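You operate a simulated robot arm through the tools that you are given. There is no shell and no other tool. Be economical: measure what you need, move in short steps, check, and stop when the job is done.

Carry out the task below with a simulated robot arm. There is one attempt and no reset: what you move stays moved.

JOB
Let the heater's pressure off into the cup till the gauge reads 0.
Fine: dial off and black valve shut first; cup under the spout; keep clear of the hot water, in the cup too. Set down upright: clear cup.

The check looks at the end state, three seconds after you hand in, the way a careful person would. Anything else that was tipped, shoved, dropped, spilled or broken makes it a failure.

ROBOT AND FRAMES
A 7-joint arm with a two-finger parallel gripper, fixed in place. Base frame: the origin is at the foot of the arm, x ahead of it, y to its left, z up. Units: mm, rad, N and s.
With the tool pointing down near the work surface it reaches from about 120 to 660 mm from the base axis. Its first joint turns from -1.152 to 1.152 rad. Payload 2.4 kg.
The tool frame sits at the grasp point between the pads (the TCP): z along the fingers, y along the line on which they close. The tips reach 30 mm beyond it. Largest opening 94 mm; finger width 28, thickness 10; the body of the gripper, 50 by 96 mm, starts 55 mm behind the TCP.
Orientation is that of the tool frame in the base frame, as a unit quaternion [w, x, y, z]. With the fingers straight down and closing along the base's y, the tool's x points along the base's -x, its y along +y and its z along -z.

CONTROLS
- The arm moves only by the tool nudge_tool. Its argument "series" is one flat list of numbers, 7 for each row, row after row: the shift along the base's x, y, z in units of 30 mm (1.0 is 30 mm), then the turn, a rotation vector about the base's x, y, z in units of 4 degrees (1.0 is 4 degrees), then the opening, from 0 (shut) to 1 (fully open). In form: [dx, dy, dz, wx, wy, wz, hand, dx, dy, dz, wx, wy, wz, hand, ...]. A call has 1 to 10 rows; each row shifts and turns the commanded pose from where the row before left it. A call with a number of a shift or a turn outside -1 to 1 is refused whole. Rows are played at 5 a second. More than 50 mm and 0.15 rad between two rows, or a gripper value outside its range, and nothing of the call is played. A pose out of reach is approached as far as the arm can. The call stops where the force on the tool passes 40 N (or 10 N more than at its start, if that is more) or the arm is blocked; 0.2 s more then pass. The fingers move at their own pace (about 153 mm/s each) and stop on an object; they squeeze with about 21 N. The grip force told is the motor's: it shows also when the fingers shut on nothing. Time passes only in rows, and 0.2 s behind the last, so rows that do not move let the fingers close. The reply holds the time, the measured pose of the TCP, the force on the tool along the base axes, the opening and the grip force, in the units named above and with some noise, with the torque about the TCP (base axes, N m) and any sound that the robot's microphone picked up.
- Cameras (640 x 400 px; columns grow to the right, rows downward): "scene" is fixed at [56.4, 513.3, 1454.7]; the picture's right is [-0.51, -0.86, 0.00], its down [-0.51, 0.31, -0.80] and it looks along [0.69, -0.41, -0.60] (base axes); focal length 214 px, centre (320, 200). "wrist" rides on the gripper at [76, 14, -102] in the tool frame; the picture's right is [-0.18, 0.98, 0.00], its down [-0.75, -0.14, -0.64] and it looks along [-0.63, -0.12, 0.77] (tool axes); focal length 243 px, centre (320, 200). There is no depth. A picture from a camera that has moved, and an enlarged one, comes with that camera's place and axes in the base frame and with its lens. The place of the scene camera against the robot may be out by one fixed shift of up to 25 mm in any direction.
- snapshot(camera): a new picture of that camera. It takes no simulated time.
- inspect(camera, box): a new picture of the part [left, top, right, bottom] of that camera's present view, enlarged. It takes no simulated time.
- close_job(): hands the job in; it is judged then, once.

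Go step by step. Nothing tells you positions but the pictures and the camera data: compare them with the known pose of the tool, close in by small moves and look again before you grip or let go. The budget is 120 turns and 76 pictures, counting those below and the enlarged ones. Unless the task says otherwise, let go and move clear before handing in, and close with one line.

The tools are called after ">>>" as name(argument=value, ...) on one line, values as JSON. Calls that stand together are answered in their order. nudge_tool: Moves the arm, as the interface text tells. Its arguments: {"type":"object","properties":{"series":{"type":"array","items":{"type":"number"}}},"required":["series"]} The other tools are called the same way: snapshot (camera) takes a picture; inspect (camera, box) takes an enlarged picture of a part of a camera's view; close_job () hands the job in.

At the start:

```text
time: 0.0
tool_pos: [305.0, 166.9, 1330.6]
ee_rot: [0.0, 0.0, 1.0, 0.001]
force: [-0.3, -0.2, 0.3]
torque: [-0.01, 0.01, 0.01]
grip_width: 93.9
grasp_force: 0.1
```

scene: 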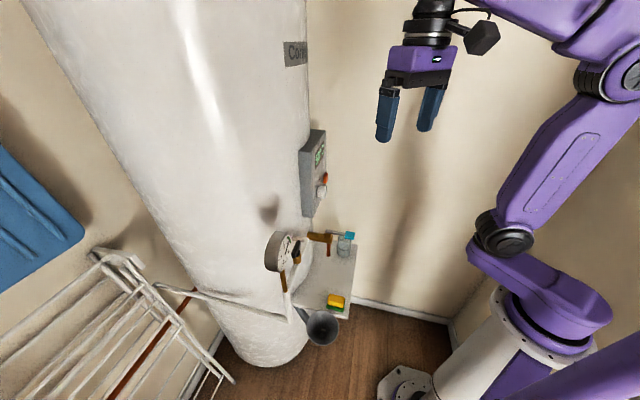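
wrist: 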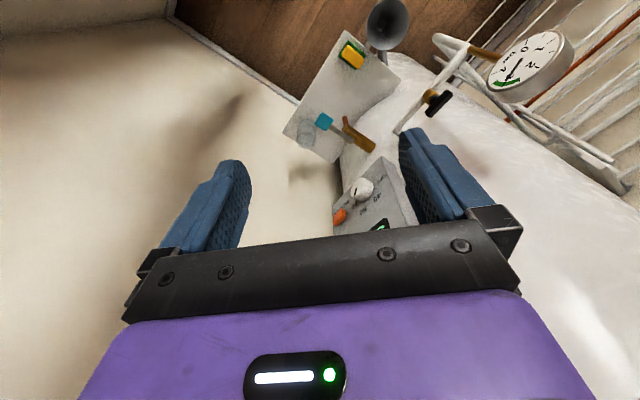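

I see a tall heater with a control panel, a gauge, valves, a shelf with a cup and a sponge. I'll enlarge the views first.

>>> inspect(camera="scene", box=[250, 210, 380, 350])

>>> inspect(camera="scene", box=[280, 120, 350, 220])

>>> inspect(camera="wrist", box=[270, 0, 590, 240])

```text
2.86 times, centred on (315, 280) of scene
camera zoom: at [56.4, 513.3, 1454.7], right [-0.51, -0.86, 0.0], down [-0.51, 0.31, -0.8], along [0.69, -0.41, -0.6], focal length 613 px, centre (334, -29)
```

zoom: 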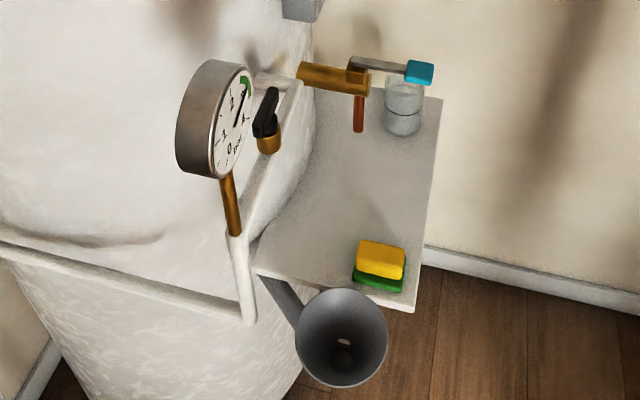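

```text
4.00 times, centred on (315, 170) of scene
camera zoom: at [56.4, 513.3, 1454.7], right [-0.51, -0.86, 0.0], down [-0.51, 0.31, -0.8], along [0.69, -0.41, -0.6], focal length 858 px, centre (340, 320)
```

zoom: 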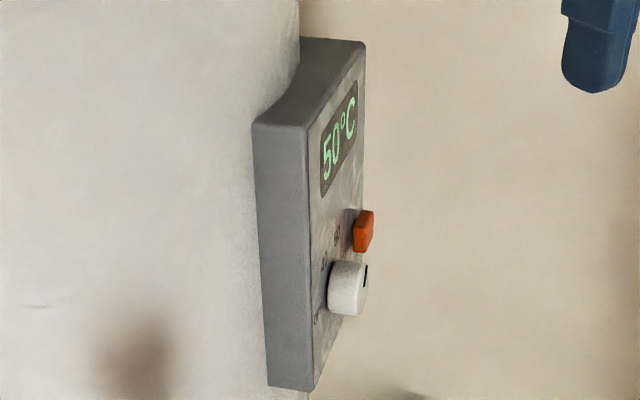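

```text
1.67 times, centred on (430, 120) of wrist
camera zoom: at [229.4, 181.4, 1433.8], right [0.18, 0.98, 0.0], down [0.75, -0.14, 0.64], along [0.63, -0.12, -0.77], focal length 404 px, centre (137, 333)
```

zoom: 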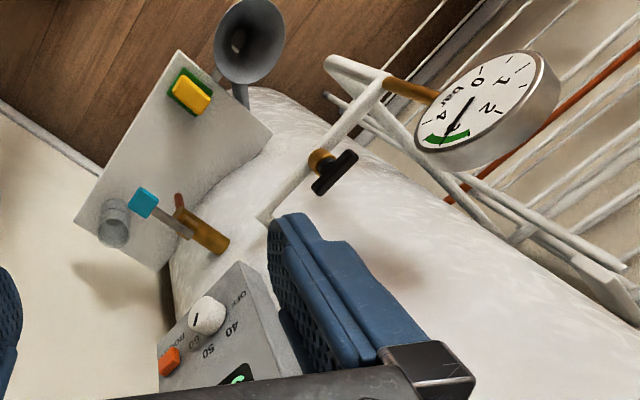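

The panel is roughly at (550, 210, 1020), the lever near (470, 145, 850), and the cup near (580, 65, 630). I'll tilt the tool and back off for a level view.

>>> nudge_tool(series=[-0.2, 0, -0.5, 0, -1, 0, 1, -0.2, 0, -0.5, 0, -1, 0, 1, -0.2, 0, -0.5, 0, -1, 0, 1, -0.2, 0, -0.5, 0, -1, 0, 1, -0.2, 0, -0.5, 0, -1, 0, 1, -0.2, 0, -0.5, 0, -1, 0, 1, -0.2, 0, -0.5, 0, -1, 0, 1, -0.2, 0, -0.5, 0, -1, 0, 1, -0.2, 0, -0.5, 0, -1, 0, 1, -0.2, 0, -0.5, 0, -1, 0, 1])

>>> snapshot(camera="wrist")

```text
time: 2.2
tool_pos: [245.6, 167.8, 1180.1]
ee_rot: [0.342, 0.0, 0.94, 0.0]
force: [-0.1, -0.6, 0.6]
torque: [0.0, -0.01, 0.01]
grip_width: 94.1
grasp_force: 0.1
```

```text
70 pictures are left
camera wrist: at [121.3, 181.2, 1210.2], right [0.14, 0.98, 0.12], down [0.16, -0.14, 0.98], along [0.98, -0.12, -0.18], focal length 243 px, centre (320, 200)
```

wrist: 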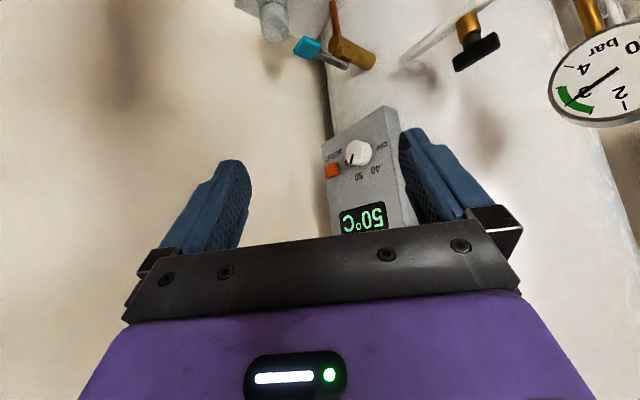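

The camera picture is upside down (image down is world up). The panel faces roughly toward the robot. I'll enlarge the panel and valves, then drop lower.

>>> inspect(camera="wrist", box=[310, 90, 430, 240])

>>> nudge_tool(series=[0, 0, -1, 0, 0, 0, 1, 0, 0, -1, 0, 0, 0, 1, 0, 0, -1, 0, 0, 0, 1, 0, 0, -1, 0, 0, 0, 1, 0, 0, -1, 0, 0, 0, 1, 0, 0, -1, 0, 0, 0, 1, 0, 0, -1, 0, 0, 0, 1])

>>> snapshot(camera="wrist")

```text
2.67 times, centred on (370, 165) of wrist
camera zoom: at [121.3, 181.2, 1210.2], right [0.14, 0.98, 0.12], down [0.16, -0.14, 0.98], along [0.98, -0.12, -0.18], focal length 647 px, centre (187, 293)
```

zoom: 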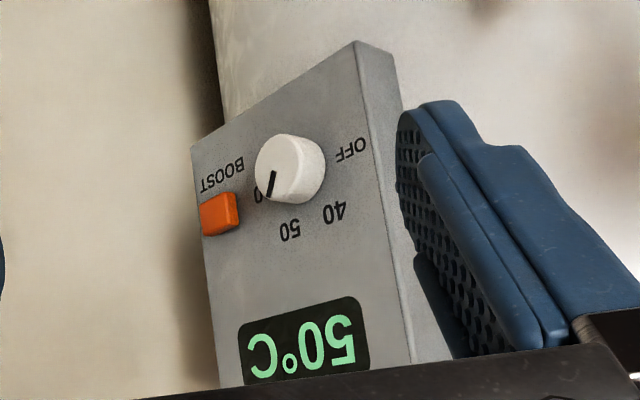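

```text
time: 3.8
tool_pos: [247.7, 169.7, 978.4]
ee_rot: [0.342, 0.0, 0.94, 0.0]
force: [0.5, 0.1, -0.2]
torque: [-0.01, -0.01, 0.0]
grip_width: 94.0
grasp_force: 0.0
out of reach, approached as far as the arm can: row 1
```

```text
68 pictures are left
camera wrist: at [124.6, 183.6, 1008.3], right [0.14, 0.98, 0.12], down [0.17, -0.14, 0.98], along [0.98, -0.12, -0.18], focal length 243 px, centre (320, 200)
```

wrist: 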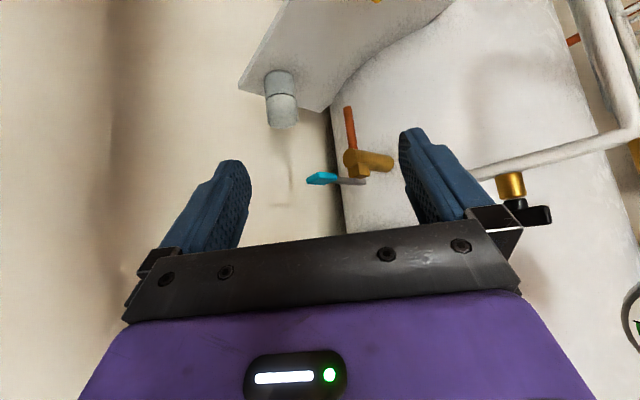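

I see the relief valve with its lever top, a spout pointing down, the cup on the shelf, and the black valve. I'll enlarge for details.

>>> inspect(camera="wrist", box=[230, 40, 430, 200])

>>> inspect(camera="wrist", box=[460, 100, 640, 260])

>>> inspect(camera="scene", box=[320, 225, 365, 265])

```text
2.50 times, centred on (330, 120) of wrist
camera zoom: at [124.6, 183.6, 1008.3], right [0.14, 0.98, 0.12], down [0.17, -0.14, 0.98], along [0.98, -0.12, -0.18], focal length 606 px, centre (295, 400)
```

zoom: 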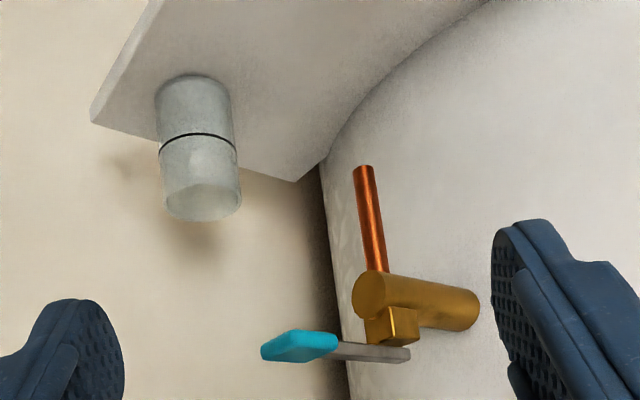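

```text
2.50 times, centred on (550, 180) of wrist
camera zoom: at [124.6, 183.6, 1008.3], right [0.14, 0.98, 0.12], down [0.17, -0.14, 0.98], along [0.98, -0.12, -0.18], focal length 606 px, centre (-255, 250)
```

zoom: 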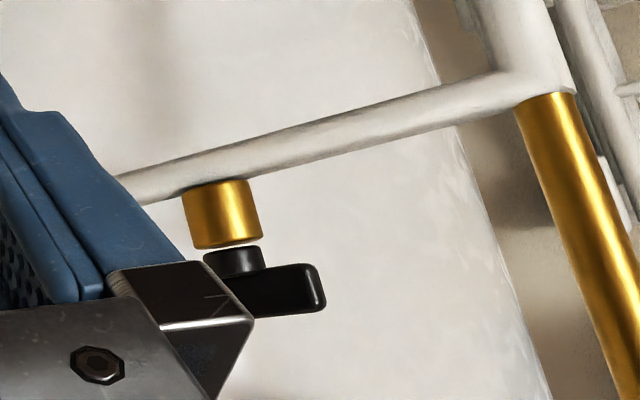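

```text
10.00 times, centred on (342, 245) of scene
camera zoom: at [56.4, 513.3, 1454.7], right [-0.51, -0.86, 0.0], down [-0.51, 0.31, -0.8], along [0.69, -0.41, -0.6], focal length 2145 px, centre (95, -250)
```

zoom: 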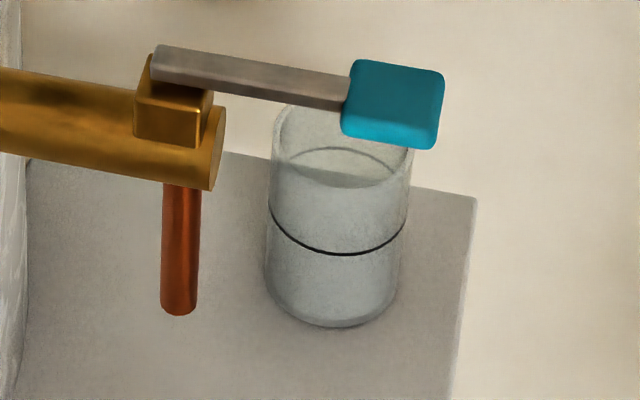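

Estimates: dial (518, 206, 1066), panel normal about (-0.7, -0.7, 0), spout end (485, 198, 798), lever tip (434, 150, 922), black handle near (407, 357, 1000), cup (537, 81, 720). I'll move to look at the dial square on.

>>> nudge_tool(series=[0.4, -0.4, 0.6, 0, 0, 1, 1, 0.4, -0.4, 0.6, 0, 0, 1, 1, 0.4, -0.4, 0.6, 0, 0, 1, 1, 0.4, -0.4, 0.6, 0, 0, 1, 1, 0.4, -0.4, 0.6, 0, 0, 1, 1, 0.4, -0.3, 0.6, 0, 0, 1, 1, 0.4, -0.3, 0.6, 0, 0, 1, 1, 0.4, -0.3, 0.6, 0, 0, 1, 1, 0.4, 0, 0.6, 0, 0, 1, 1, 0.4, 0, 0.6, 0, 0, 1, 1])

>>> snapshot(camera="wrist")

```text
time: 6.0
tool_pos: [369.7, 83.2, 1158.6]
ee_rot: [0.323, -0.32, 0.883, 0.118]
force: [-0.1, 0.2, 0.3]
torque: [0.01, -0.04, -0.01]
grip_width: 94.1
grasp_force: 0.1
```

```text
64 pictures are left
camera wrist: at [264.9, 13.3, 1189.5], right [-0.52, 0.84, 0.12], down [0.22, 0.0, 0.98], along [0.82, 0.54, -0.18], focal length 243 px, centre (320, 200)
```

wrist: 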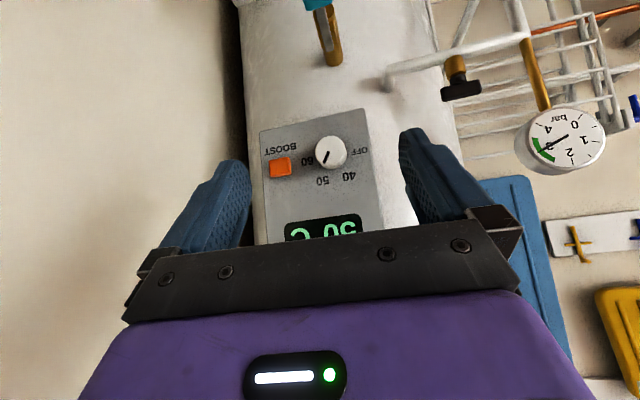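

>>> inspect(camera="wrist", box=[250, 100, 390, 190])

>>> inspect(camera="wrist", box=[370, 0, 640, 180])

```text
4.44 times, centred on (320, 145) of wrist
camera zoom: at [264.9, 13.3, 1189.5], right [-0.52, 0.84, 0.12], down [0.22, 0.0, 0.98], along [0.82, 0.54, -0.18], focal length 1078 px, centre (320, 444)
```

zoom: 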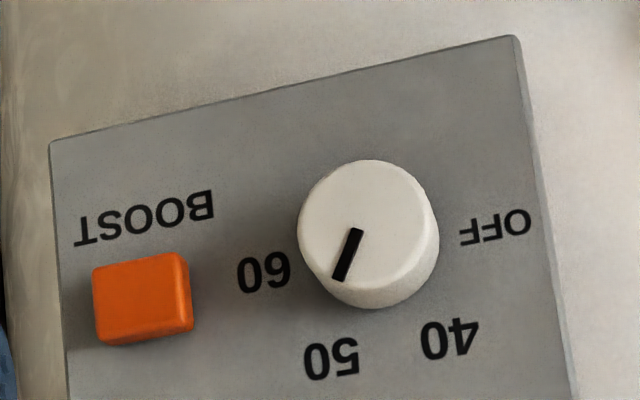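

```text
2.22 times, centred on (505, 90) of wrist
camera zoom: at [264.9, 13.3, 1189.5], right [-0.52, 0.84, 0.12], down [0.22, 0.0, 0.98], along [0.82, 0.54, -0.18], focal length 539 px, centre (-91, 444)
```

zoom: 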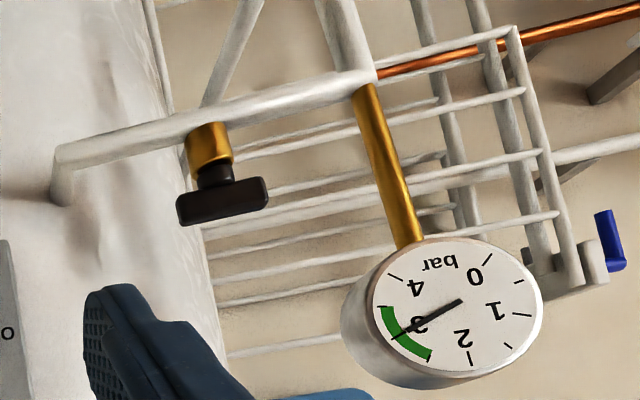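

Labels sit at 60° steps: the dial is at 50, and OFF is 120° counter-clockwise. The black handle lies along its pipe (open). The gauge reads 3. I'll swing the tool to face the panel, staying back.

>>> nudge_tool(series=[0.29, 0.2, 0, 0, 0, 1, 1, 0.29, 0.2, 0, 0.98, -0.98, 0.25, 1, 0.29, 0.2, -0.4, 0.98, -0.98, 0, 1, 0.29, 0.2, -0.4, 0.98, -0.98, 0, 1, 0.29, 0.2, -0.4, 0.98, -0.98, 0, 1, 0.29, 0.2, -0.4, 0.98, -0.98, 0, 1, 0.29, 0.2, -0.4, 0.98, -0.98, 0, 1, 0.29, 0.2, -0.4, 0.98, -0.98, 0, 1, 0.29, 0.2, -0.4, 0.98, -0.98, 0, 1, 0.29, 0.2, -0.4, 0.98, -0.98, 0, 1])

>>> snapshot(camera="wrist")

>>> snapshot(camera="scene")

```text
time: 8.2
tool_pos: [430.9, 127.1, 1091.2]
ee_rot: [0.6, -0.289, 0.701, 0.257]
force: [-0.2, 0.1, 0.1]
torque: [0.0, 0.0, -0.02]
grip_width: 93.3
grasp_force: 0.2
out of reach, approached as far as the arm can: row 8, 9, 10
```

```text
61 pictures are left
camera wrist: at [341.5, 56.7, 1031.9], right [-0.68, 0.71, 0.19], down [-0.26, -0.48, 0.84], along [0.69, 0.52, 0.51], focal length 243 px, centre (320, 200)
```

wrist: 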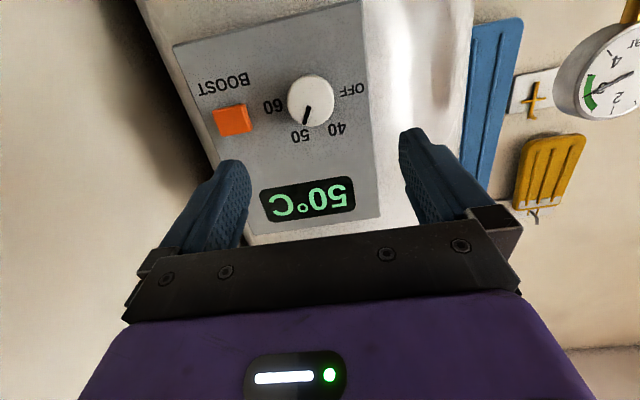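

```text
60 pictures are left
```

scene: 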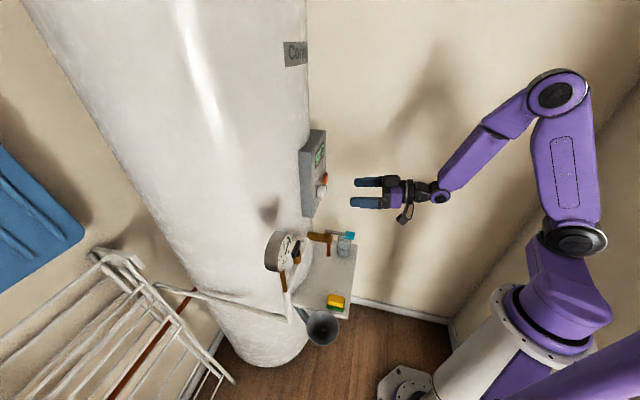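

The panel is now seen square on; the arm lags its command. I'll issue a still row to see if it settles.

>>> nudge_tool(series=[0, 0, 0, 0, 0, 0, 1, 0, 0, 0, 0, 0, 0, 1, 0, 0, 0, 0, 0, 0, 1])

```text
time: 9.0
tool_pos: [431.2, 128.1, 1090.6]
ee_rot: [0.599, -0.29, 0.701, 0.257]
force: [-0.3, -0.6, 0.3]
torque: [-0.01, -0.02, 0.02]
grip_width: 93.8
grasp_force: 0.0
```

>>> nudge_tool(series=[0.3, 0.3, -0.3, 0, 0, 0, 0.8, 0.3, 0.3, -0.3, 0, 0, 0, 0.8])

```text
time: 9.6
tool_pos: [448.5, 143.7, 1074.3]
ee_rot: [0.597, -0.288, 0.702, 0.26]
force: [-0.3, 0.2, 0.9]
torque: [-0.01, 0.02, -0.01]
grip_width: 75.1
grasp_force: 0.0
```

It moves fine from there. Now I'll pre-roll the tool clockwise so the counter-clockwise turn has room.

>>> nudge_tool(series=[0, 0, 0, 0.98, 0.99, -0.21, 0.8, 0, 0, 0, 0.98, 0.99, -0.21, 0.8, 0, 0, 0, 0.98, 0.99, -0.21, 0.8, 0, 0, 0, 0.98, 0.99, -0.21, 0.8, 0, 0, 0, 0.98, 0.99, -0.21, 0.8, 0, 0, 0, 0.98, 0.99, -0.21, 0.8, 0, 0, 0, 0.98, 0.99, -0.21, 0.8, 0, 0, 0, 0.98, 0.99, -0.21, 0.8, 0, 0, 0, 0.98, 0.99, -0.21, 0.8, 0, 0, 0, 0.98, 0.99, -0.21, 0.8])

```text
time: 11.8
tool_pos: [449.9, 144.9, 1074.3]
ee_rot: [0.408, 0.077, 0.753, 0.511]
force: [0.2, -0.6, 0.6]
torque: [-0.01, 0.02, 0.0]
grip_width: 75.1
grasp_force: 0.0
```

>>> nudge_tool(series=[0, 0, 0, 0.75, -0.75, 0, 0.8, 0, 0, 0, 0.75, -0.75, 0, 0.8])

>>> snapshot(camera="wrist")

```text
time: 12.4
tool_pos: [449.4, 145.3, 1073.6]
ee_rot: [0.443, 0.073, 0.703, 0.551]
force: [1.2, 0.1, 1.0]
torque: [0.02, 0.02, -0.02]
grip_width: 75.2
grasp_force: 0.1
```

```text
59 pictures are left
camera wrist: at [326.6, 121.9, 1043.9], right [-0.27, 0.26, 0.93], down [0.06, -0.96, 0.29], along [0.96, 0.13, 0.25], focal length 243 px, centre (320, 200)
```

wrist: 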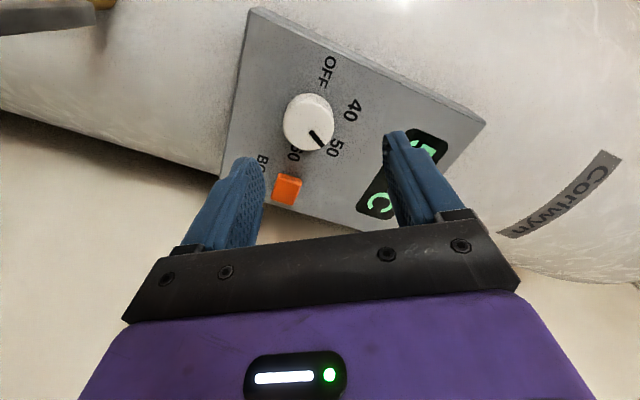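

Tool now points squarely at the dial. I'll align and go in most of the way.

>>> nudge_tool(series=[0.13, -0.13, -0.28, 0, 0, 0, 0.8, 0.47, 0.47, 0, 0, 0, 0, 0.8, 0.47, 0.47, 0, 0, 0, 0, 0.8, 0.47, 0.47, 0, 0, 0, 0, 0.8])

>>> snapshot(camera="wrist")

>>> inspect(camera="scene", box=[280, 120, 400, 220])

```text
time: 13.4
tool_pos: [496.1, 184.8, 1065.3]
ee_rot: [0.443, 0.071, 0.703, 0.552]
force: [0.5, -0.8, -0.4]
torque: [0.03, 0.01, 0.01]
grip_width: 75.0
grasp_force: 0.1
```

```text
58 pictures are left
camera wrist: at [372.7, 160.7, 1036.0], right [-0.27, 0.27, 0.92], down [0.05, -0.96, 0.29], along [0.96, 0.13, 0.25], focal length 243 px, centre (320, 200)
```

wrist: 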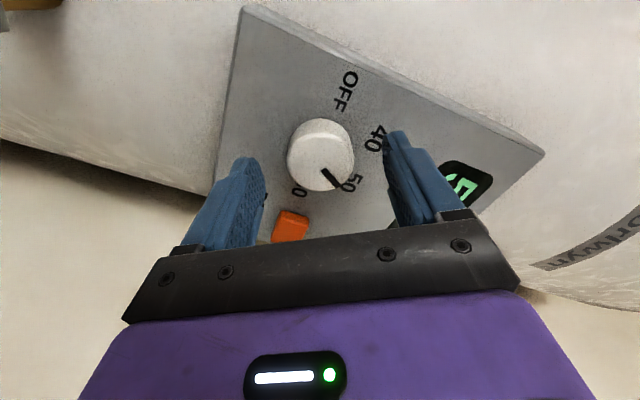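

```text
4.00 times, centred on (340, 170) of scene
camera zoom: at [56.4, 513.3, 1454.7], right [-0.51, -0.86, 0.0], down [-0.51, 0.31, -0.8], along [0.69, -0.41, -0.6], focal length 858 px, centre (240, 320)
```

zoom: 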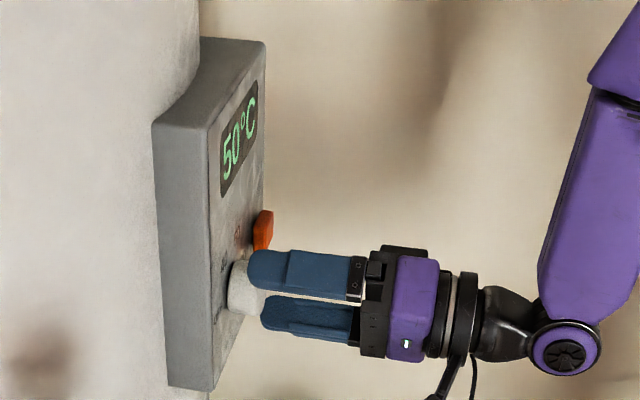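

The knob is centred between the fingers. I'll advance 15 mm and close.

>>> nudge_tool(series=[0.36, 0.36, 0, 0, 0, 0, 0.8, 0, 0, 0, 0, 0, 0, 0.8, 0, 0, 0, 0, 0, 0, 0.3, 0, 0, 0, 0, 0, 0, 0.3])

>>> inspect(camera="scene", box=[290, 150, 370, 210])

```text
time: 14.4
tool_pos: [506.7, 194.4, 1064.1]
ee_rot: [0.443, 0.07, 0.703, 0.552]
force: [-0.5, 1.8, 6.7]
torque: [-0.43, 0.38, -0.15]
grip_width: 41.4
grasp_force: 44.8
```

```text
6.67 times, centred on (330, 180) of scene
camera zoom: at [56.2, 513.3, 1454.7], right [-0.51, -0.86, 0.0], down [-0.51, 0.31, -0.8], along [0.69, -0.41, -0.6], focal length 1430 px, centre (253, 333)
```

zoom: 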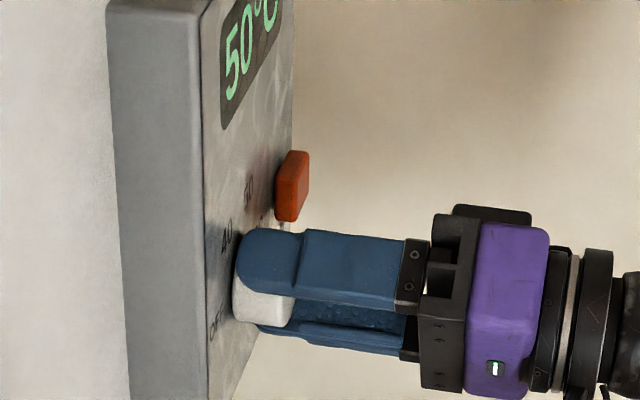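

>>> nudge_tool(series=[0, 0, 0.05, -0.7, -0.7, 0, 0.3, 0, 0, 0, -0.7, -0.7, 0, 0.3, 0, 0, 0, -0.7, -0.7, 0, 0.3, 0, 0, 0, -0.7, -0.7, 0, 0.3, 0, 0, 0, -0.7, -0.7, 0, 0.3])

>>> snapshot(camera="wrist")

```text
time: 15.6
tool_pos: [505.6, 194.5, 1065.4]
ee_rot: [0.529, -0.051, 0.708, 0.465]
force: [2.3, 6.1, -15.2]
torque: [-0.23, 0.24, -0.88]
grip_width: 41.3
grasp_force: 44.8
```

```text
55 pictures are left
camera wrist: at [393.5, 161.1, 1014.1], right [-0.48, 0.47, 0.74], down [-0.04, -0.85, 0.52], along [0.88, 0.22, 0.43], focal length 243 px, centre (320, 200)
```

wrist: 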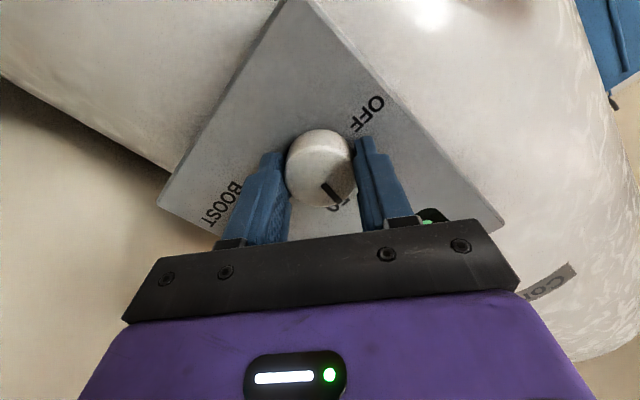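

The knob turns with the grip. Continuing.

>>> nudge_tool(series=[0, 0, -0.03, -0.7, -0.7, 0, 0.3, 0, 0, 0, -0.7, -0.7, 0, 0.3, 0, 0, 0, -0.7, -0.7, 0, 0.3, 0, 0, 0, -0.7, -0.7, 0, 0.3, 0, 0, 0, -0.7, -0.7, 0, 0.3, 0, 0, 0, -0.7, -0.7, 0, 0.3, 0, 0, 0, -0.7, -0.7, 0, 0.3, 0, 0, 0, -0.7, -0.7, 0, 0.3, 0, 0, 0, -0.7, -0.7, 0, 0.3, 0, 0, 0, -0.7, -0.7, 0, 0.3])

>>> snapshot(camera="wrist")

```text
time: 17.6
tool_pos: [508.2, 194.5, 1065.2]
ee_rot: [0.636, -0.257, 0.661, 0.306]
force: [-16.1, -5.9, 6.7]
torque: [0.3, -0.29, -0.55]
grip_width: 42.0
grasp_force: 45.1
out of reach, approached as far as the arm can: row 9
stopped in row 9: the force on the tool passed its limit at 50 N (the readings are from after the stop); the commanded pose is now the measured one
```

```text
54 pictures are left
camera wrist: at [422.9, 132.4, 991.0], right [-0.7, 0.66, 0.26], down [-0.29, -0.6, 0.74], along [0.65, 0.45, 0.62], focal length 243 px, centre (320, 200)
```

wrist: 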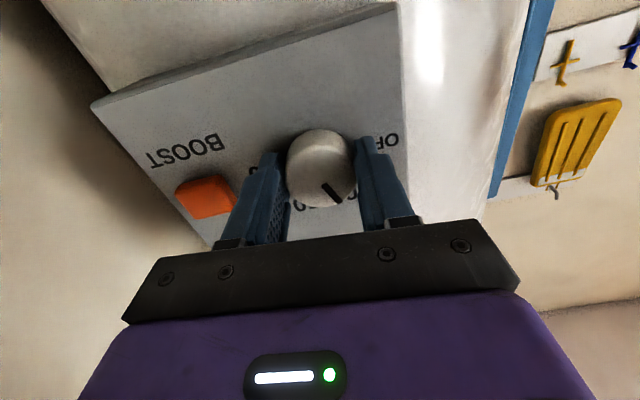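

The wrist's reach runs out near this roll. I'll release, back off, roll back and take a second grip.

>>> nudge_tool(series=[0, 0, 0, 0, 0, 0, 0.62, 0, 0, 0, 0, 0, 0, 0.62, -0.5, -0.5, 0, 0, 0, 0, 0.65, -0.4, -0.4, 0, 0, 0, 0, 0.7])

>>> nudge_tool(series=[0, 0, 0, 0.99, 0.99, 0, 0.75, 0, 0, 0, 0.99, 0.99, 0, 0.75, 0, 0, 0, 0.99, 0.99, 0, 0.75, 0, 0, 0, 0.99, 0.99, 0, 0.75, 0, 0, 0, 0.99, 0.99, 0, 0.75, 0, 0, 0, 0.99, 0.99, 0, 0.75, 0, 0, 0, 0.99, 0.99, 0, 0.75, 0, 0, 0, 0.99, 0.99, 0, 0.75, 0, 0, 0, 0.99, 0.99, 0, 0.75, 0, 0, 0, 0.99, 0.99, 0, 0.75])

>>> nudge_tool(series=[0, 0, 0, 0.99, 0.99, 0, 0.75, 0, 0, 0, 0.99, 0.99, 0, 0.75, 0, 0, 0, 0.99, 0.99, 0, 0.75, 0, 0, 0, 0.99, 0.99, 0, 0.75])

>>> snapshot(camera="wrist")

```text
time: 18.6
tool_pos: [481.5, 167.6, 1064.5]
ee_rot: [0.635, -0.256, 0.662, 0.305]
force: [0.6, 1.0, -0.3]
torque: [0.03, 0.04, -0.01]
grip_width: 65.6
grasp_force: 0.1
```

```text
time: 20.8
tool_pos: [482.5, 166.7, 1064.2]
ee_rot: [0.426, 0.087, 0.693, 0.574]
force: [0.2, 0.2, -0.1]
torque: [-0.01, 0.0, 0.0]
grip_width: 70.3
grasp_force: 0.0
```

```text
time: 21.8
tool_pos: [483.4, 167.6, 1064.8]
ee_rot: [0.31, 0.222, 0.661, 0.647]
force: [0.5, 0.1, 0.9]
torque: [0.0, -0.02, -0.01]
grip_width: 70.3
grasp_force: 0.1
```

```text
53 pictures are left
camera wrist: at [355.1, 147.3, 1066.5], right [0.02, -0.06, 1.0], down [0.1, -0.99, -0.07], along [0.99, 0.1, -0.02], focal length 243 px, centre (320, 200)
```

wrist: 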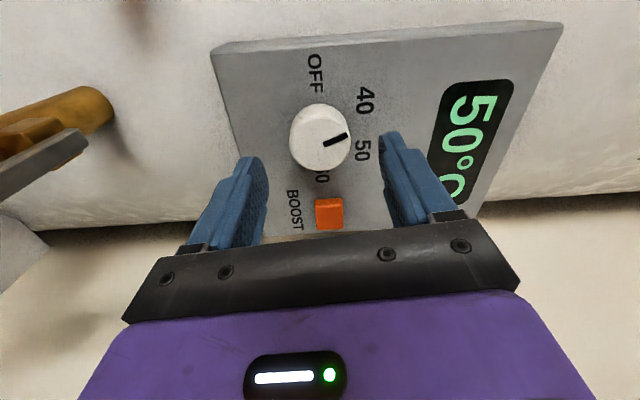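

Pointer now about 15° past 12 o'clock toward 40; about 73° to go. Second grip.

>>> nudge_tool(series=[0.4, 0.44, 0, 0, 0, 0, 0.75, 0.4, 0.44, 0, 0, 0, 0, 0.75, 0, 0, 0, 0, 0, 0, 0.3, 0, 0, 0, 0, 0, 0, 0.3, 0, 0, 0, -0.7, -0.7, 0, 0.3, 0, 0, 0, -0.7, -0.7, 0, 0.3, 0, 0, 0, -0.7, -0.7, 0, 0.3, 0, 0, 0, -0.7, -0.7, 0, 0.3, 0, 0, 0, -0.7, -0.7, 0, 0.3])

>>> nudge_tool(series=[0, 0, 0, -0.7, -0.7, 0, 0.3, 0, 0, 0, -0.7, -0.7, 0, 0.3, 0, 0, 0, -0.7, -0.7, 0, 0.3, 0, 0, 0, -0.7, -0.7, 0, 0.3, 0, 0, 0, -0.7, -0.7, 0, 0.3, 0, 0, 0, -0.7, -0.7, 0, 0.3, 0, 0, 0, -0.7, -0.7, 0, 0.3])

>>> snapshot(camera="wrist")

```text
time: 23.8
tool_pos: [506.6, 193.8, 1064.8]
ee_rot: [0.414, 0.1, 0.69, 0.585]
force: [-8.5, -1.6, 16.6]
torque: [-0.44, 0.44, -0.01]
grip_width: 40.9
grasp_force: 44.6
```

```text
time: 25.4
tool_pos: [506.2, 193.8, 1064.3]
ee_rot: [0.537, -0.069, 0.7, 0.466]
force: [-8.0, -2.7, 12.5]
torque: [-0.07, 0.06, -0.66]
grip_width: 40.6
grasp_force: 44.9
```

```text
52 pictures are left
camera wrist: at [395.6, 156.8, 1009.9], right [-0.51, 0.47, 0.72], down [-0.04, -0.85, 0.53], along [0.86, 0.24, 0.46], focal length 243 px, centre (320, 200)
```

wrist: 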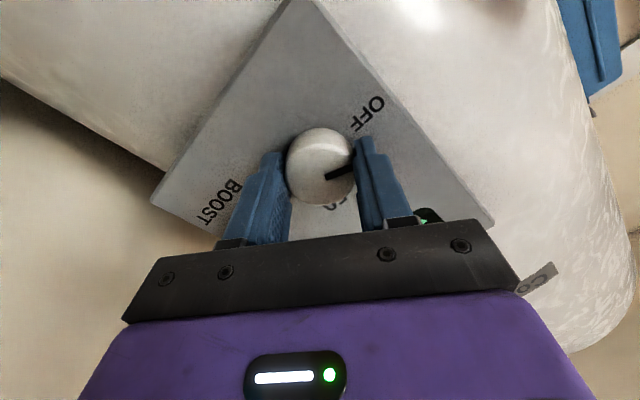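

>>> nudge_tool(series=[0, 0, 0, -0.7, -0.7, 0, 0.3, 0, 0, 0, -0.7, -0.7, 0, 0.3, 0, 0, 0, -0.7, -0.7, 0, 0.3, 0, 0, 0, -0.7, -0.7, 0, 0.3, 0, 0, 0, -0.7, -0.7, 0, 0.3, 0, 0, 0, -0.7, -0.7, 0, 0.3])

>>> inspect(camera="wrist", box=[200, 50, 440, 250])

```text
time: 26.8
tool_pos: [506.4, 193.5, 1063.8]
ee_rot: [0.617, -0.213, 0.675, 0.344]
force: [-5.9, -7.3, 11.6]
torque: [0.85, 0.82, -1.24]
grip_width: 41.0
grasp_force: 45.3
```

```text
2.00 times, centred on (320, 150) of wrist
camera zoom: at [414.5, 138.0, 993.1], right [-0.67, 0.64, 0.38], down [-0.23, -0.66, 0.71], along [0.7, 0.39, 0.59], focal length 485 px, centre (320, 300)
```

zoom: 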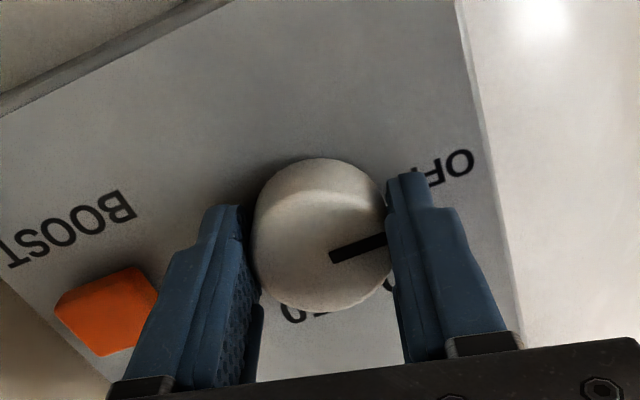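

Resistance rose, likely the end stop. I'll release and look.

>>> nudge_tool(series=[0, 0, 0, 0, 0, 0, 0.62, 0, 0, 0, 0, 0, 0, 0.62, -0.5, -0.5, 0, 0, 0, 0, 0.65, -0.7, -0.7, 0, 0, 0, 0, 0.7, -0.5, -0.5, 0, 0, 0, 0, 0.7])

>>> inspect(camera="wrist", box=[200, 50, 440, 250])

```text
time: 28.0
tool_pos: [455.1, 142.8, 1063.3]
ee_rot: [0.615, -0.216, 0.674, 0.347]
force: [-0.1, -0.7, 0.8]
torque: [0.01, 0.0, 0.03]
grip_width: 65.6
grasp_force: 0.0
```

```text
2.00 times, centred on (320, 150) of wrist
camera zoom: at [363.1, 87.8, 993.2], right [-0.68, 0.63, 0.38], down [-0.22, -0.67, 0.71], along [0.7, 0.4, 0.59], focal length 485 px, centre (320, 300)
```

zoom: 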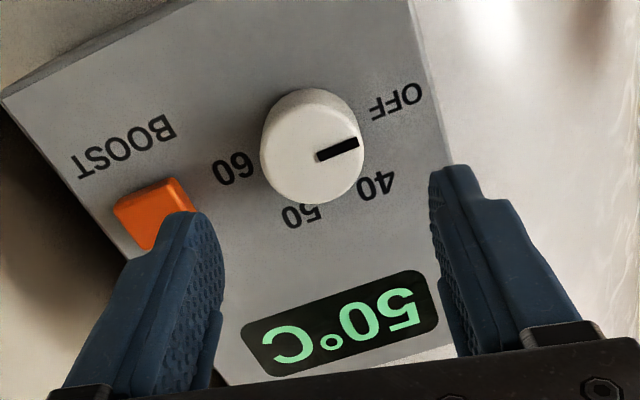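

The dial points at OFF. Next is the black valve: I'll back away, turn the tool downward and look at the handle from above.

>>> nudge_tool(series=[-0.5, -0.2, 0.25, 0, 0, 0, 0.5, -0.5, 0, 0.25, -0.99, 0.99, 0, 0.5, -0.35, 0.05, 0.25, -0.99, 0.99, 0, 0.5, -0.35, 0.05, 0.25, -0.99, 0.99, 0, 0.5, -0.35, 0.05, 0.25, -0.99, 0.99, 0, 0.5, -0.35, 0.05, 0.25, -0.99, 0.99, 0, 0.5, -0.35, 0.05, 0.25, -0.99, 0.99, 0, 0.5, -0.35, 0.05, 0.25, -0.99, 0.99, 0, 0.5, -0.35, 0.05, 0.25, -0.99, 0.99, 0, 0.5, 0, 0.05, 0.25, -0.99, 0.99, 0, 0.5])

>>> nudge_tool(series=[0.2, 0.5, 0, -0.99, 0.99, 0, 0, 0.2, 0.5, 0, -0.99, 0.99, 0, 0, 0.2, 0.5, 0, -0.99, 0.99, 0, 0, 0.2, 0.5, 0, -0.99, 0.99, 0, 0, 0.2, 0.5, 0, -0.99, 0.99, 0, 0, 0.2, 0.5, 0, -0.99, 0.99, 0, 0, 0, 0.5, 0, -0.99, 0.99, 0, 0])

>>> snapshot(camera="wrist")

```text
time: 30.2
tool_pos: [350.8, 148.7, 1140.3]
ee_rot: [0.29, -0.276, 0.9, 0.172]
force: [0.5, 1.1, -0.1]
torque: [-0.02, 0.0, -0.03]
grip_width: 46.8
grasp_force: 0.0
```

```text
time: 31.8
tool_pos: [388.1, 254.0, 1140.3]
ee_rot: [-0.007, -0.287, 0.958, 0.015]
force: [0.6, 0.3, 0.2]
torque: [0.02, -0.03, -0.01]
grip_width: 0.0
grasp_force: 20.9
```

```text
49 pictures are left
camera wrist: at [318.3, 220.6, 1243.3], right [-0.39, 0.92, 0.03], down [0.72, 0.28, 0.63], along [0.58, 0.27, -0.77], focal length 243 px, centre (320, 200)
```

wrist: 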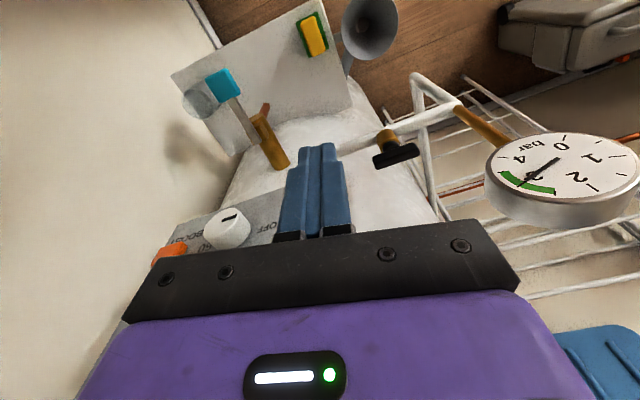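

>>> inspect(camera="wrist", box=[330, 60, 540, 220])

```text
2.50 times, centred on (435, 140) of wrist
camera zoom: at [318.3, 220.6, 1243.3], right [-0.39, 0.92, 0.03], down [0.72, 0.28, 0.63], along [0.58, 0.27, -0.77], focal length 606 px, centre (32, 350)
```

zoom: 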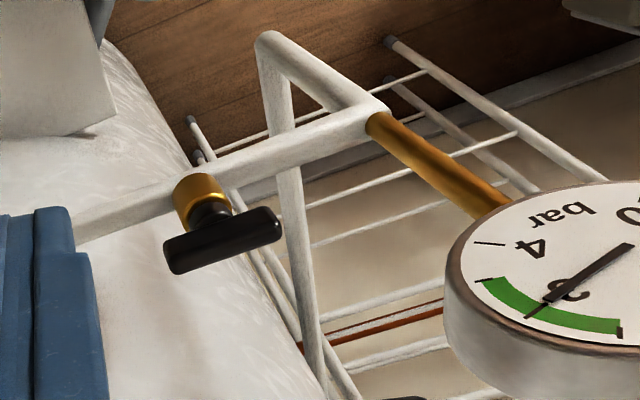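

Handle centre is about (403, 352, 1013), 50 mm long along the pipe; the gauge overhangs on the left. I'll approach near-horizontally from the front, under the gauge, and push the left end back (clockwise).

>>> nudge_tool(series=[-0.5, -0.1, 0, 0, 0, 1, 0, -0.5, -0.1, 0, 0, 0, 1, 0, -0.5, -0.1, 0, 0, 0, 1, 0, -0.4, 0, 0, 0.99, -0.99, 0, 0, -0.4, 0, 0, 0.99, -0.99, 0, 0, -0.4, 0, 0, 0.99, -0.99, 0, 0, -0.4, 0, 0, 0.99, -0.99, 0, 0, -0.4, 0, 0, 0.99, -0.99, 0, 0, -0.4, 0, 0, 0.99, -0.99, 0, 0, 0, 0, -0.2, 0.99, -0.99, 0, 0])

>>> nudge_tool(series=[0, 0, -0.6, 0.99, -0.99, 0, 0, 0, 0, -0.6, 0.99, -0.99, 0, 0, 0, 0, -0.6, 0.99, -0.99, 0, 0, 0, 0, -0.6, 0.99, -0.99, 0, 0, 0, 0, -0.6, 0.99, -0.99, 0, 0, 0, 0, -0.6, 0, 0, 0, 0])

>>> snapshot(camera="wrist")

```text
time: 34.0
tool_pos: [268.6, 248.9, 1134.3]
ee_rot: [0.287, -0.374, 0.871, 0.138]
force: [-0.5, -0.4, 0.4]
torque: [0.05, 0.0, 0.0]
grip_width: 0.0
grasp_force: 21.1
```

```text
time: 35.4
tool_pos: [367.7, 239.5, 1102.8]
ee_rot: [0.457, -0.354, 0.785, 0.222]
force: [-0.1, 1.0, -0.1]
torque: [-0.03, 0.0, -0.01]
grip_width: 0.0
grasp_force: 21.0
out of reach, approached as far as the arm can: row 1, 2, 3, 4, 5, 6
```

```text
47 pictures are left
camera wrist: at [274.3, 152.8, 1085.7], right [-0.68, 0.7, 0.19], down [0.0, -0.26, 0.97], along [0.73, 0.66, 0.18], focal length 243 px, centre (320, 200)
```

wrist: 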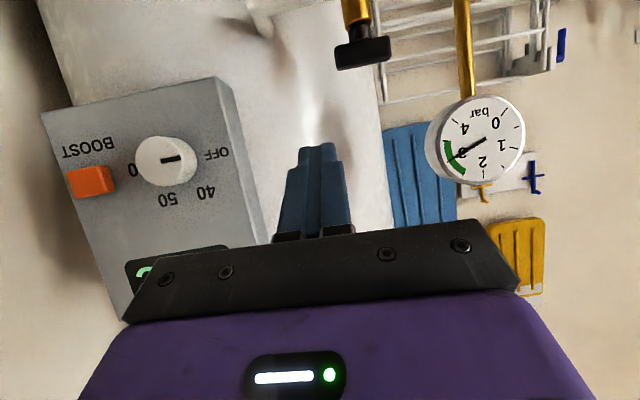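

The dial clearly reads OFF. The arm can't get flatter here, but this 29° pitch works. I'll bring the closed tips in front of the handle's left half.

>>> nudge_tool(series=[-0.1, 0.6, -0.5, 0, 0, 0, 0, -0.1, 0.6, -0.5, 0, 0, 0, 0, -0.1, 0.6, -0.5, 0, 0, 0, 0, -0.1, 0.6, -0.5, 0, 0, 0, 0])

>>> snapshot(camera="wrist")

>>> inspect(camera="scene", box=[250, 180, 410, 300])

```text
time: 36.4
tool_pos: [372.9, 313.8, 1047.1]
ee_rot: [0.458, -0.353, 0.785, 0.221]
force: [0.0, 0.3, -0.1]
torque: [0.0, 0.02, -0.03]
grip_width: 0.0
grasp_force: 21.4
out of reach, approached as far as the arm can: row 1, 2, 3
```

```text
46 pictures are left
camera wrist: at [279.7, 226.9, 1030.0], right [-0.68, 0.71, 0.18], down [-0.01, -0.26, 0.97], along [0.73, 0.66, 0.18], focal length 243 px, centre (320, 200)
```

wrist: 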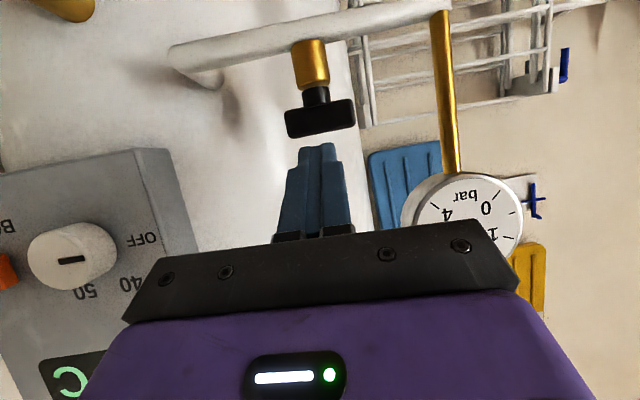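

```text
3.33 times, centred on (330, 240) of scene
camera zoom: at [56.4, 513.3, 1454.7], right [-0.51, -0.86, 0.0], down [-0.51, 0.31, -0.8], along [0.69, -0.41, -0.6], focal length 715 px, centre (287, 67)
```

zoom: 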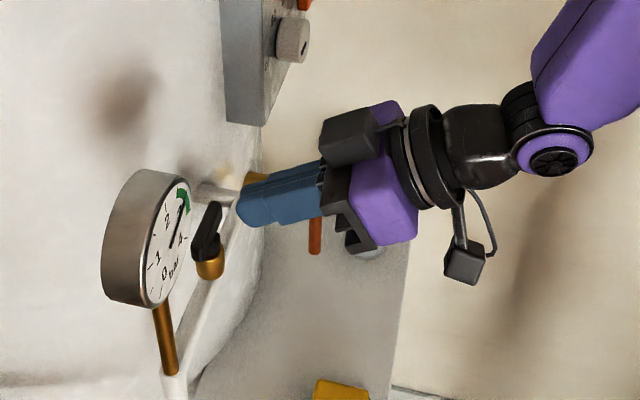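

>>> nudge_tool(series=[-0.3, 0.23, -0.4, 0, 0, 0, 0, -0.3, 0.23, -0.4, 0, 0, 0, 0])

>>> inspect(camera="wrist", box=[240, 60, 480, 210])

```text
time: 37.0
tool_pos: [367.0, 331.9, 1022.9]
ee_rot: [0.458, -0.353, 0.785, 0.221]
force: [0.8, 0.9, 0.2]
torque: [0.01, -0.03, -0.03]
grip_width: 0.0
grasp_force: 20.3
out of reach, approached as far as the arm can: row 1, 2
```

```text
2.67 times, centred on (360, 135) of wrist
camera zoom: at [274.2, 245.7, 1005.4], right [-0.68, 0.71, 0.19], down [0.0, -0.26, 0.97], along [0.73, 0.66, 0.18], focal length 647 px, centre (213, 373)
```

zoom: 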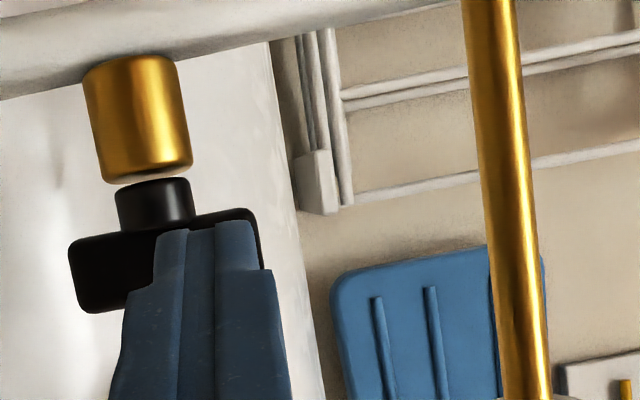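

Fingertips are right in front of the handle's left half. Pushing back now.

>>> nudge_tool(series=[0.2, 0.2, 0, 0, 0, 0, 0, 0.2, 0.2, 0, 0, 0, 0, 0, 0.2, 0.2, 0, 0, 0, 0, 0])

>>> inspect(camera="wrist", box=[240, 60, 480, 210])

```text
time: 37.6
tool_pos: [373.1, 339.2, 1022.4]
ee_rot: [0.457, -0.353, 0.786, 0.223]
force: [-17.7, -14.3, 15.9]
torque: [0.25, -0.29, -0.13]
grip_width: 0.0
grasp_force: 20.7
stopped in row 2: the force on the tool passed its limit at 59 N (the readings are from after the stop); the commanded pose is now the measured one
```

```text
2.67 times, centred on (360, 135) of wrist
camera zoom: at [279.8, 253.0, 1005.9], right [-0.68, 0.71, 0.19], down [0.0, -0.26, 0.97], along [0.73, 0.66, 0.18], focal length 647 px, centre (213, 373)
```

zoom: 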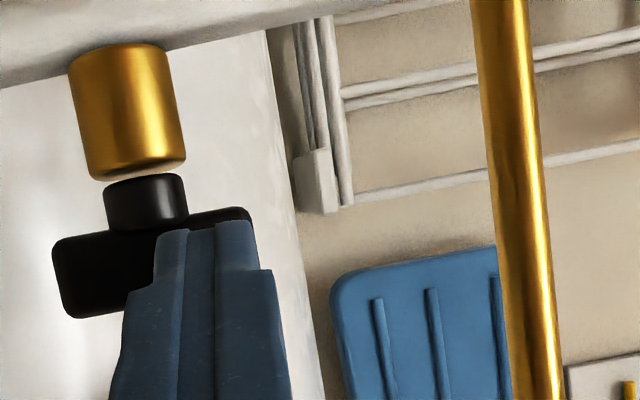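

It resisted at 59 N; this may be against the stop. I'll test the other end (counter-clockwise).

>>> nudge_tool(series=[-0.35, -0.35, 0, 0, 0, 0, 0, 0.5, -0.52, 0, 0, 0, 0, 0, 0.6, -0.62, 0, 0, 0, 0, 0])

>>> inspect(camera="wrist", box=[240, 60, 480, 210])

```text
time: 38.4
tool_pos: [401.6, 298.0, 1022.3]
ee_rot: [0.456, -0.353, 0.786, 0.223]
force: [-0.5, -0.3, -0.5]
torque: [0.0, 0.05, 0.02]
grip_width: 0.0
grasp_force: 20.8
out of reach, approached as far as the arm can: row 1
```

```text
2.67 times, centred on (360, 135) of wrist
camera zoom: at [306.6, 210.5, 1005.2], right [-0.68, 0.71, 0.19], down [0.0, -0.26, 0.97], along [0.73, 0.66, 0.18], focal length 647 px, centre (213, 373)
```

zoom: 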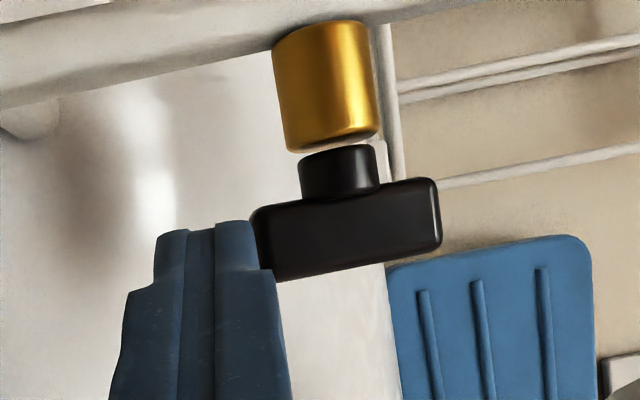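

The first push sat nearly over the stem, so had no leverage. I'll push the right end with proper leverage to test counter-clockwise.

>>> nudge_tool(series=[-0.3, 0.2, 0, 0, 0, 0, 0, 0.2, 0.2, 0, 0, 0, 0, 0, 0.2, 0.2, 0, 0, 0, 0, 0, 0.2, 0.2, 0, 0, 0, 0, 0])

>>> inspect(camera="wrist", box=[240, 60, 480, 210])

```text
time: 39.2
tool_pos: [402.6, 311.5, 1022.4]
ee_rot: [0.456, -0.352, 0.787, 0.221]
force: [-18.1, -16.0, 18.2]
torque: [0.37, -0.19, 0.15]
grip_width: 0.0
grasp_force: 20.8
stopped in row 4: the force on the tool passed its limit at 58 N (the readings are from after the stop); the commanded pose is now the measured one
```

```text
2.67 times, centred on (360, 135) of wrist
camera zoom: at [307.8, 225.1, 1005.9], right [-0.68, 0.71, 0.19], down [0.0, -0.26, 0.97], along [0.73, 0.66, 0.17], focal length 647 px, centre (213, 373)
```

zoom: 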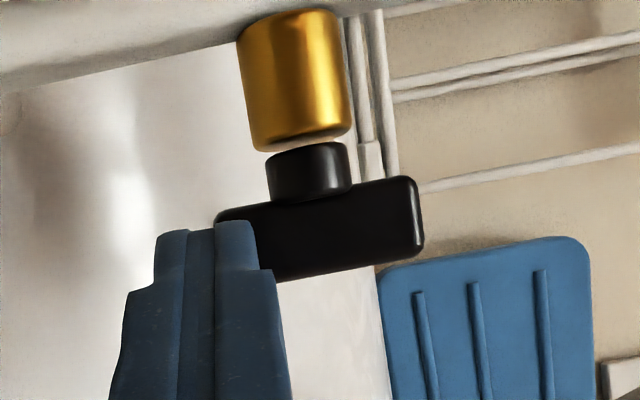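

Blocked this way with good leverage, so it must be clockwise. I'll go to the left end with proper leverage.

>>> nudge_tool(series=[-0.4, -0.35, 0, 0, 0, 0, 0, -0.35, 0.45, 0, 0, 0, 0, 0, -0.35, 0.45, 0, 0, 0, 0, 0, -0.3, 0.45, 0, 0, 0, 0, 0])

>>> inspect(camera="wrist", box=[240, 60, 480, 210])

```text
time: 40.2
tool_pos: [363.1, 343.7, 1021.6]
ee_rot: [0.453, -0.353, 0.788, 0.222]
force: [-0.2, 0.3, -0.1]
torque: [-0.02, -0.01, -0.02]
grip_width: 0.0
grasp_force: 21.3
```

```text
2.67 times, centred on (360, 135) of wrist
camera zoom: at [268.3, 256.3, 1006.3], right [-0.68, 0.71, 0.19], down [0.0, -0.25, 0.97], along [0.73, 0.66, 0.17], focal length 647 px, centre (213, 373)
```

zoom: 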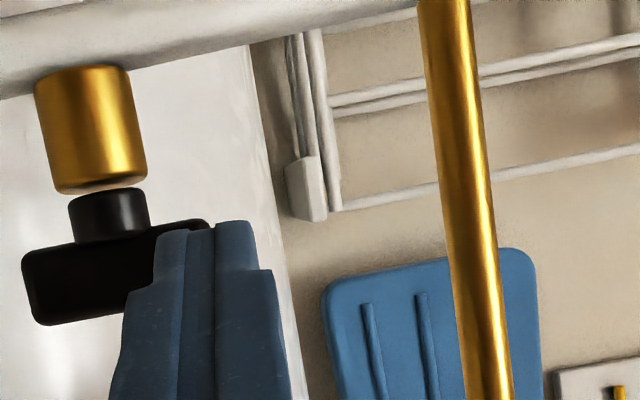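

>>> nudge_tool(series=[0.2, 0.2, 0, 0, 0, 0, 0, 0.2, 0.2, 0, 0, 0, 0, 0, 0.2, 0.2, 0, 0, 0, 0, 0, 0.2, 0.2, 0, 0, 0, 0, 0])

>>> inspect(camera="wrist", box=[240, 60, 480, 210])

```text
time: 41.2
tool_pos: [384.5, 367.0, 1021.0]
ee_rot: [0.455, -0.352, 0.788, 0.221]
force: [-0.4, 0.2, -0.3]
torque: [0.0, -0.01, 0.0]
grip_width: 0.0
grasp_force: 21.3
```

```text
2.67 times, centred on (360, 135) of wrist
camera zoom: at [291.3, 280.4, 1005.2], right [-0.68, 0.71, 0.19], down [0.0, -0.25, 0.97], along [0.73, 0.66, 0.17], focal length 647 px, centre (213, 373)
```

zoom: 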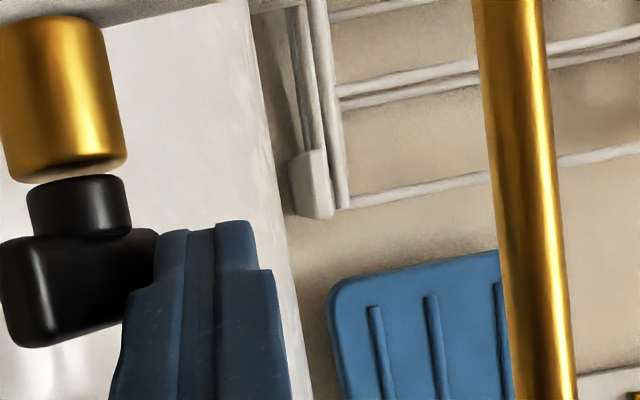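

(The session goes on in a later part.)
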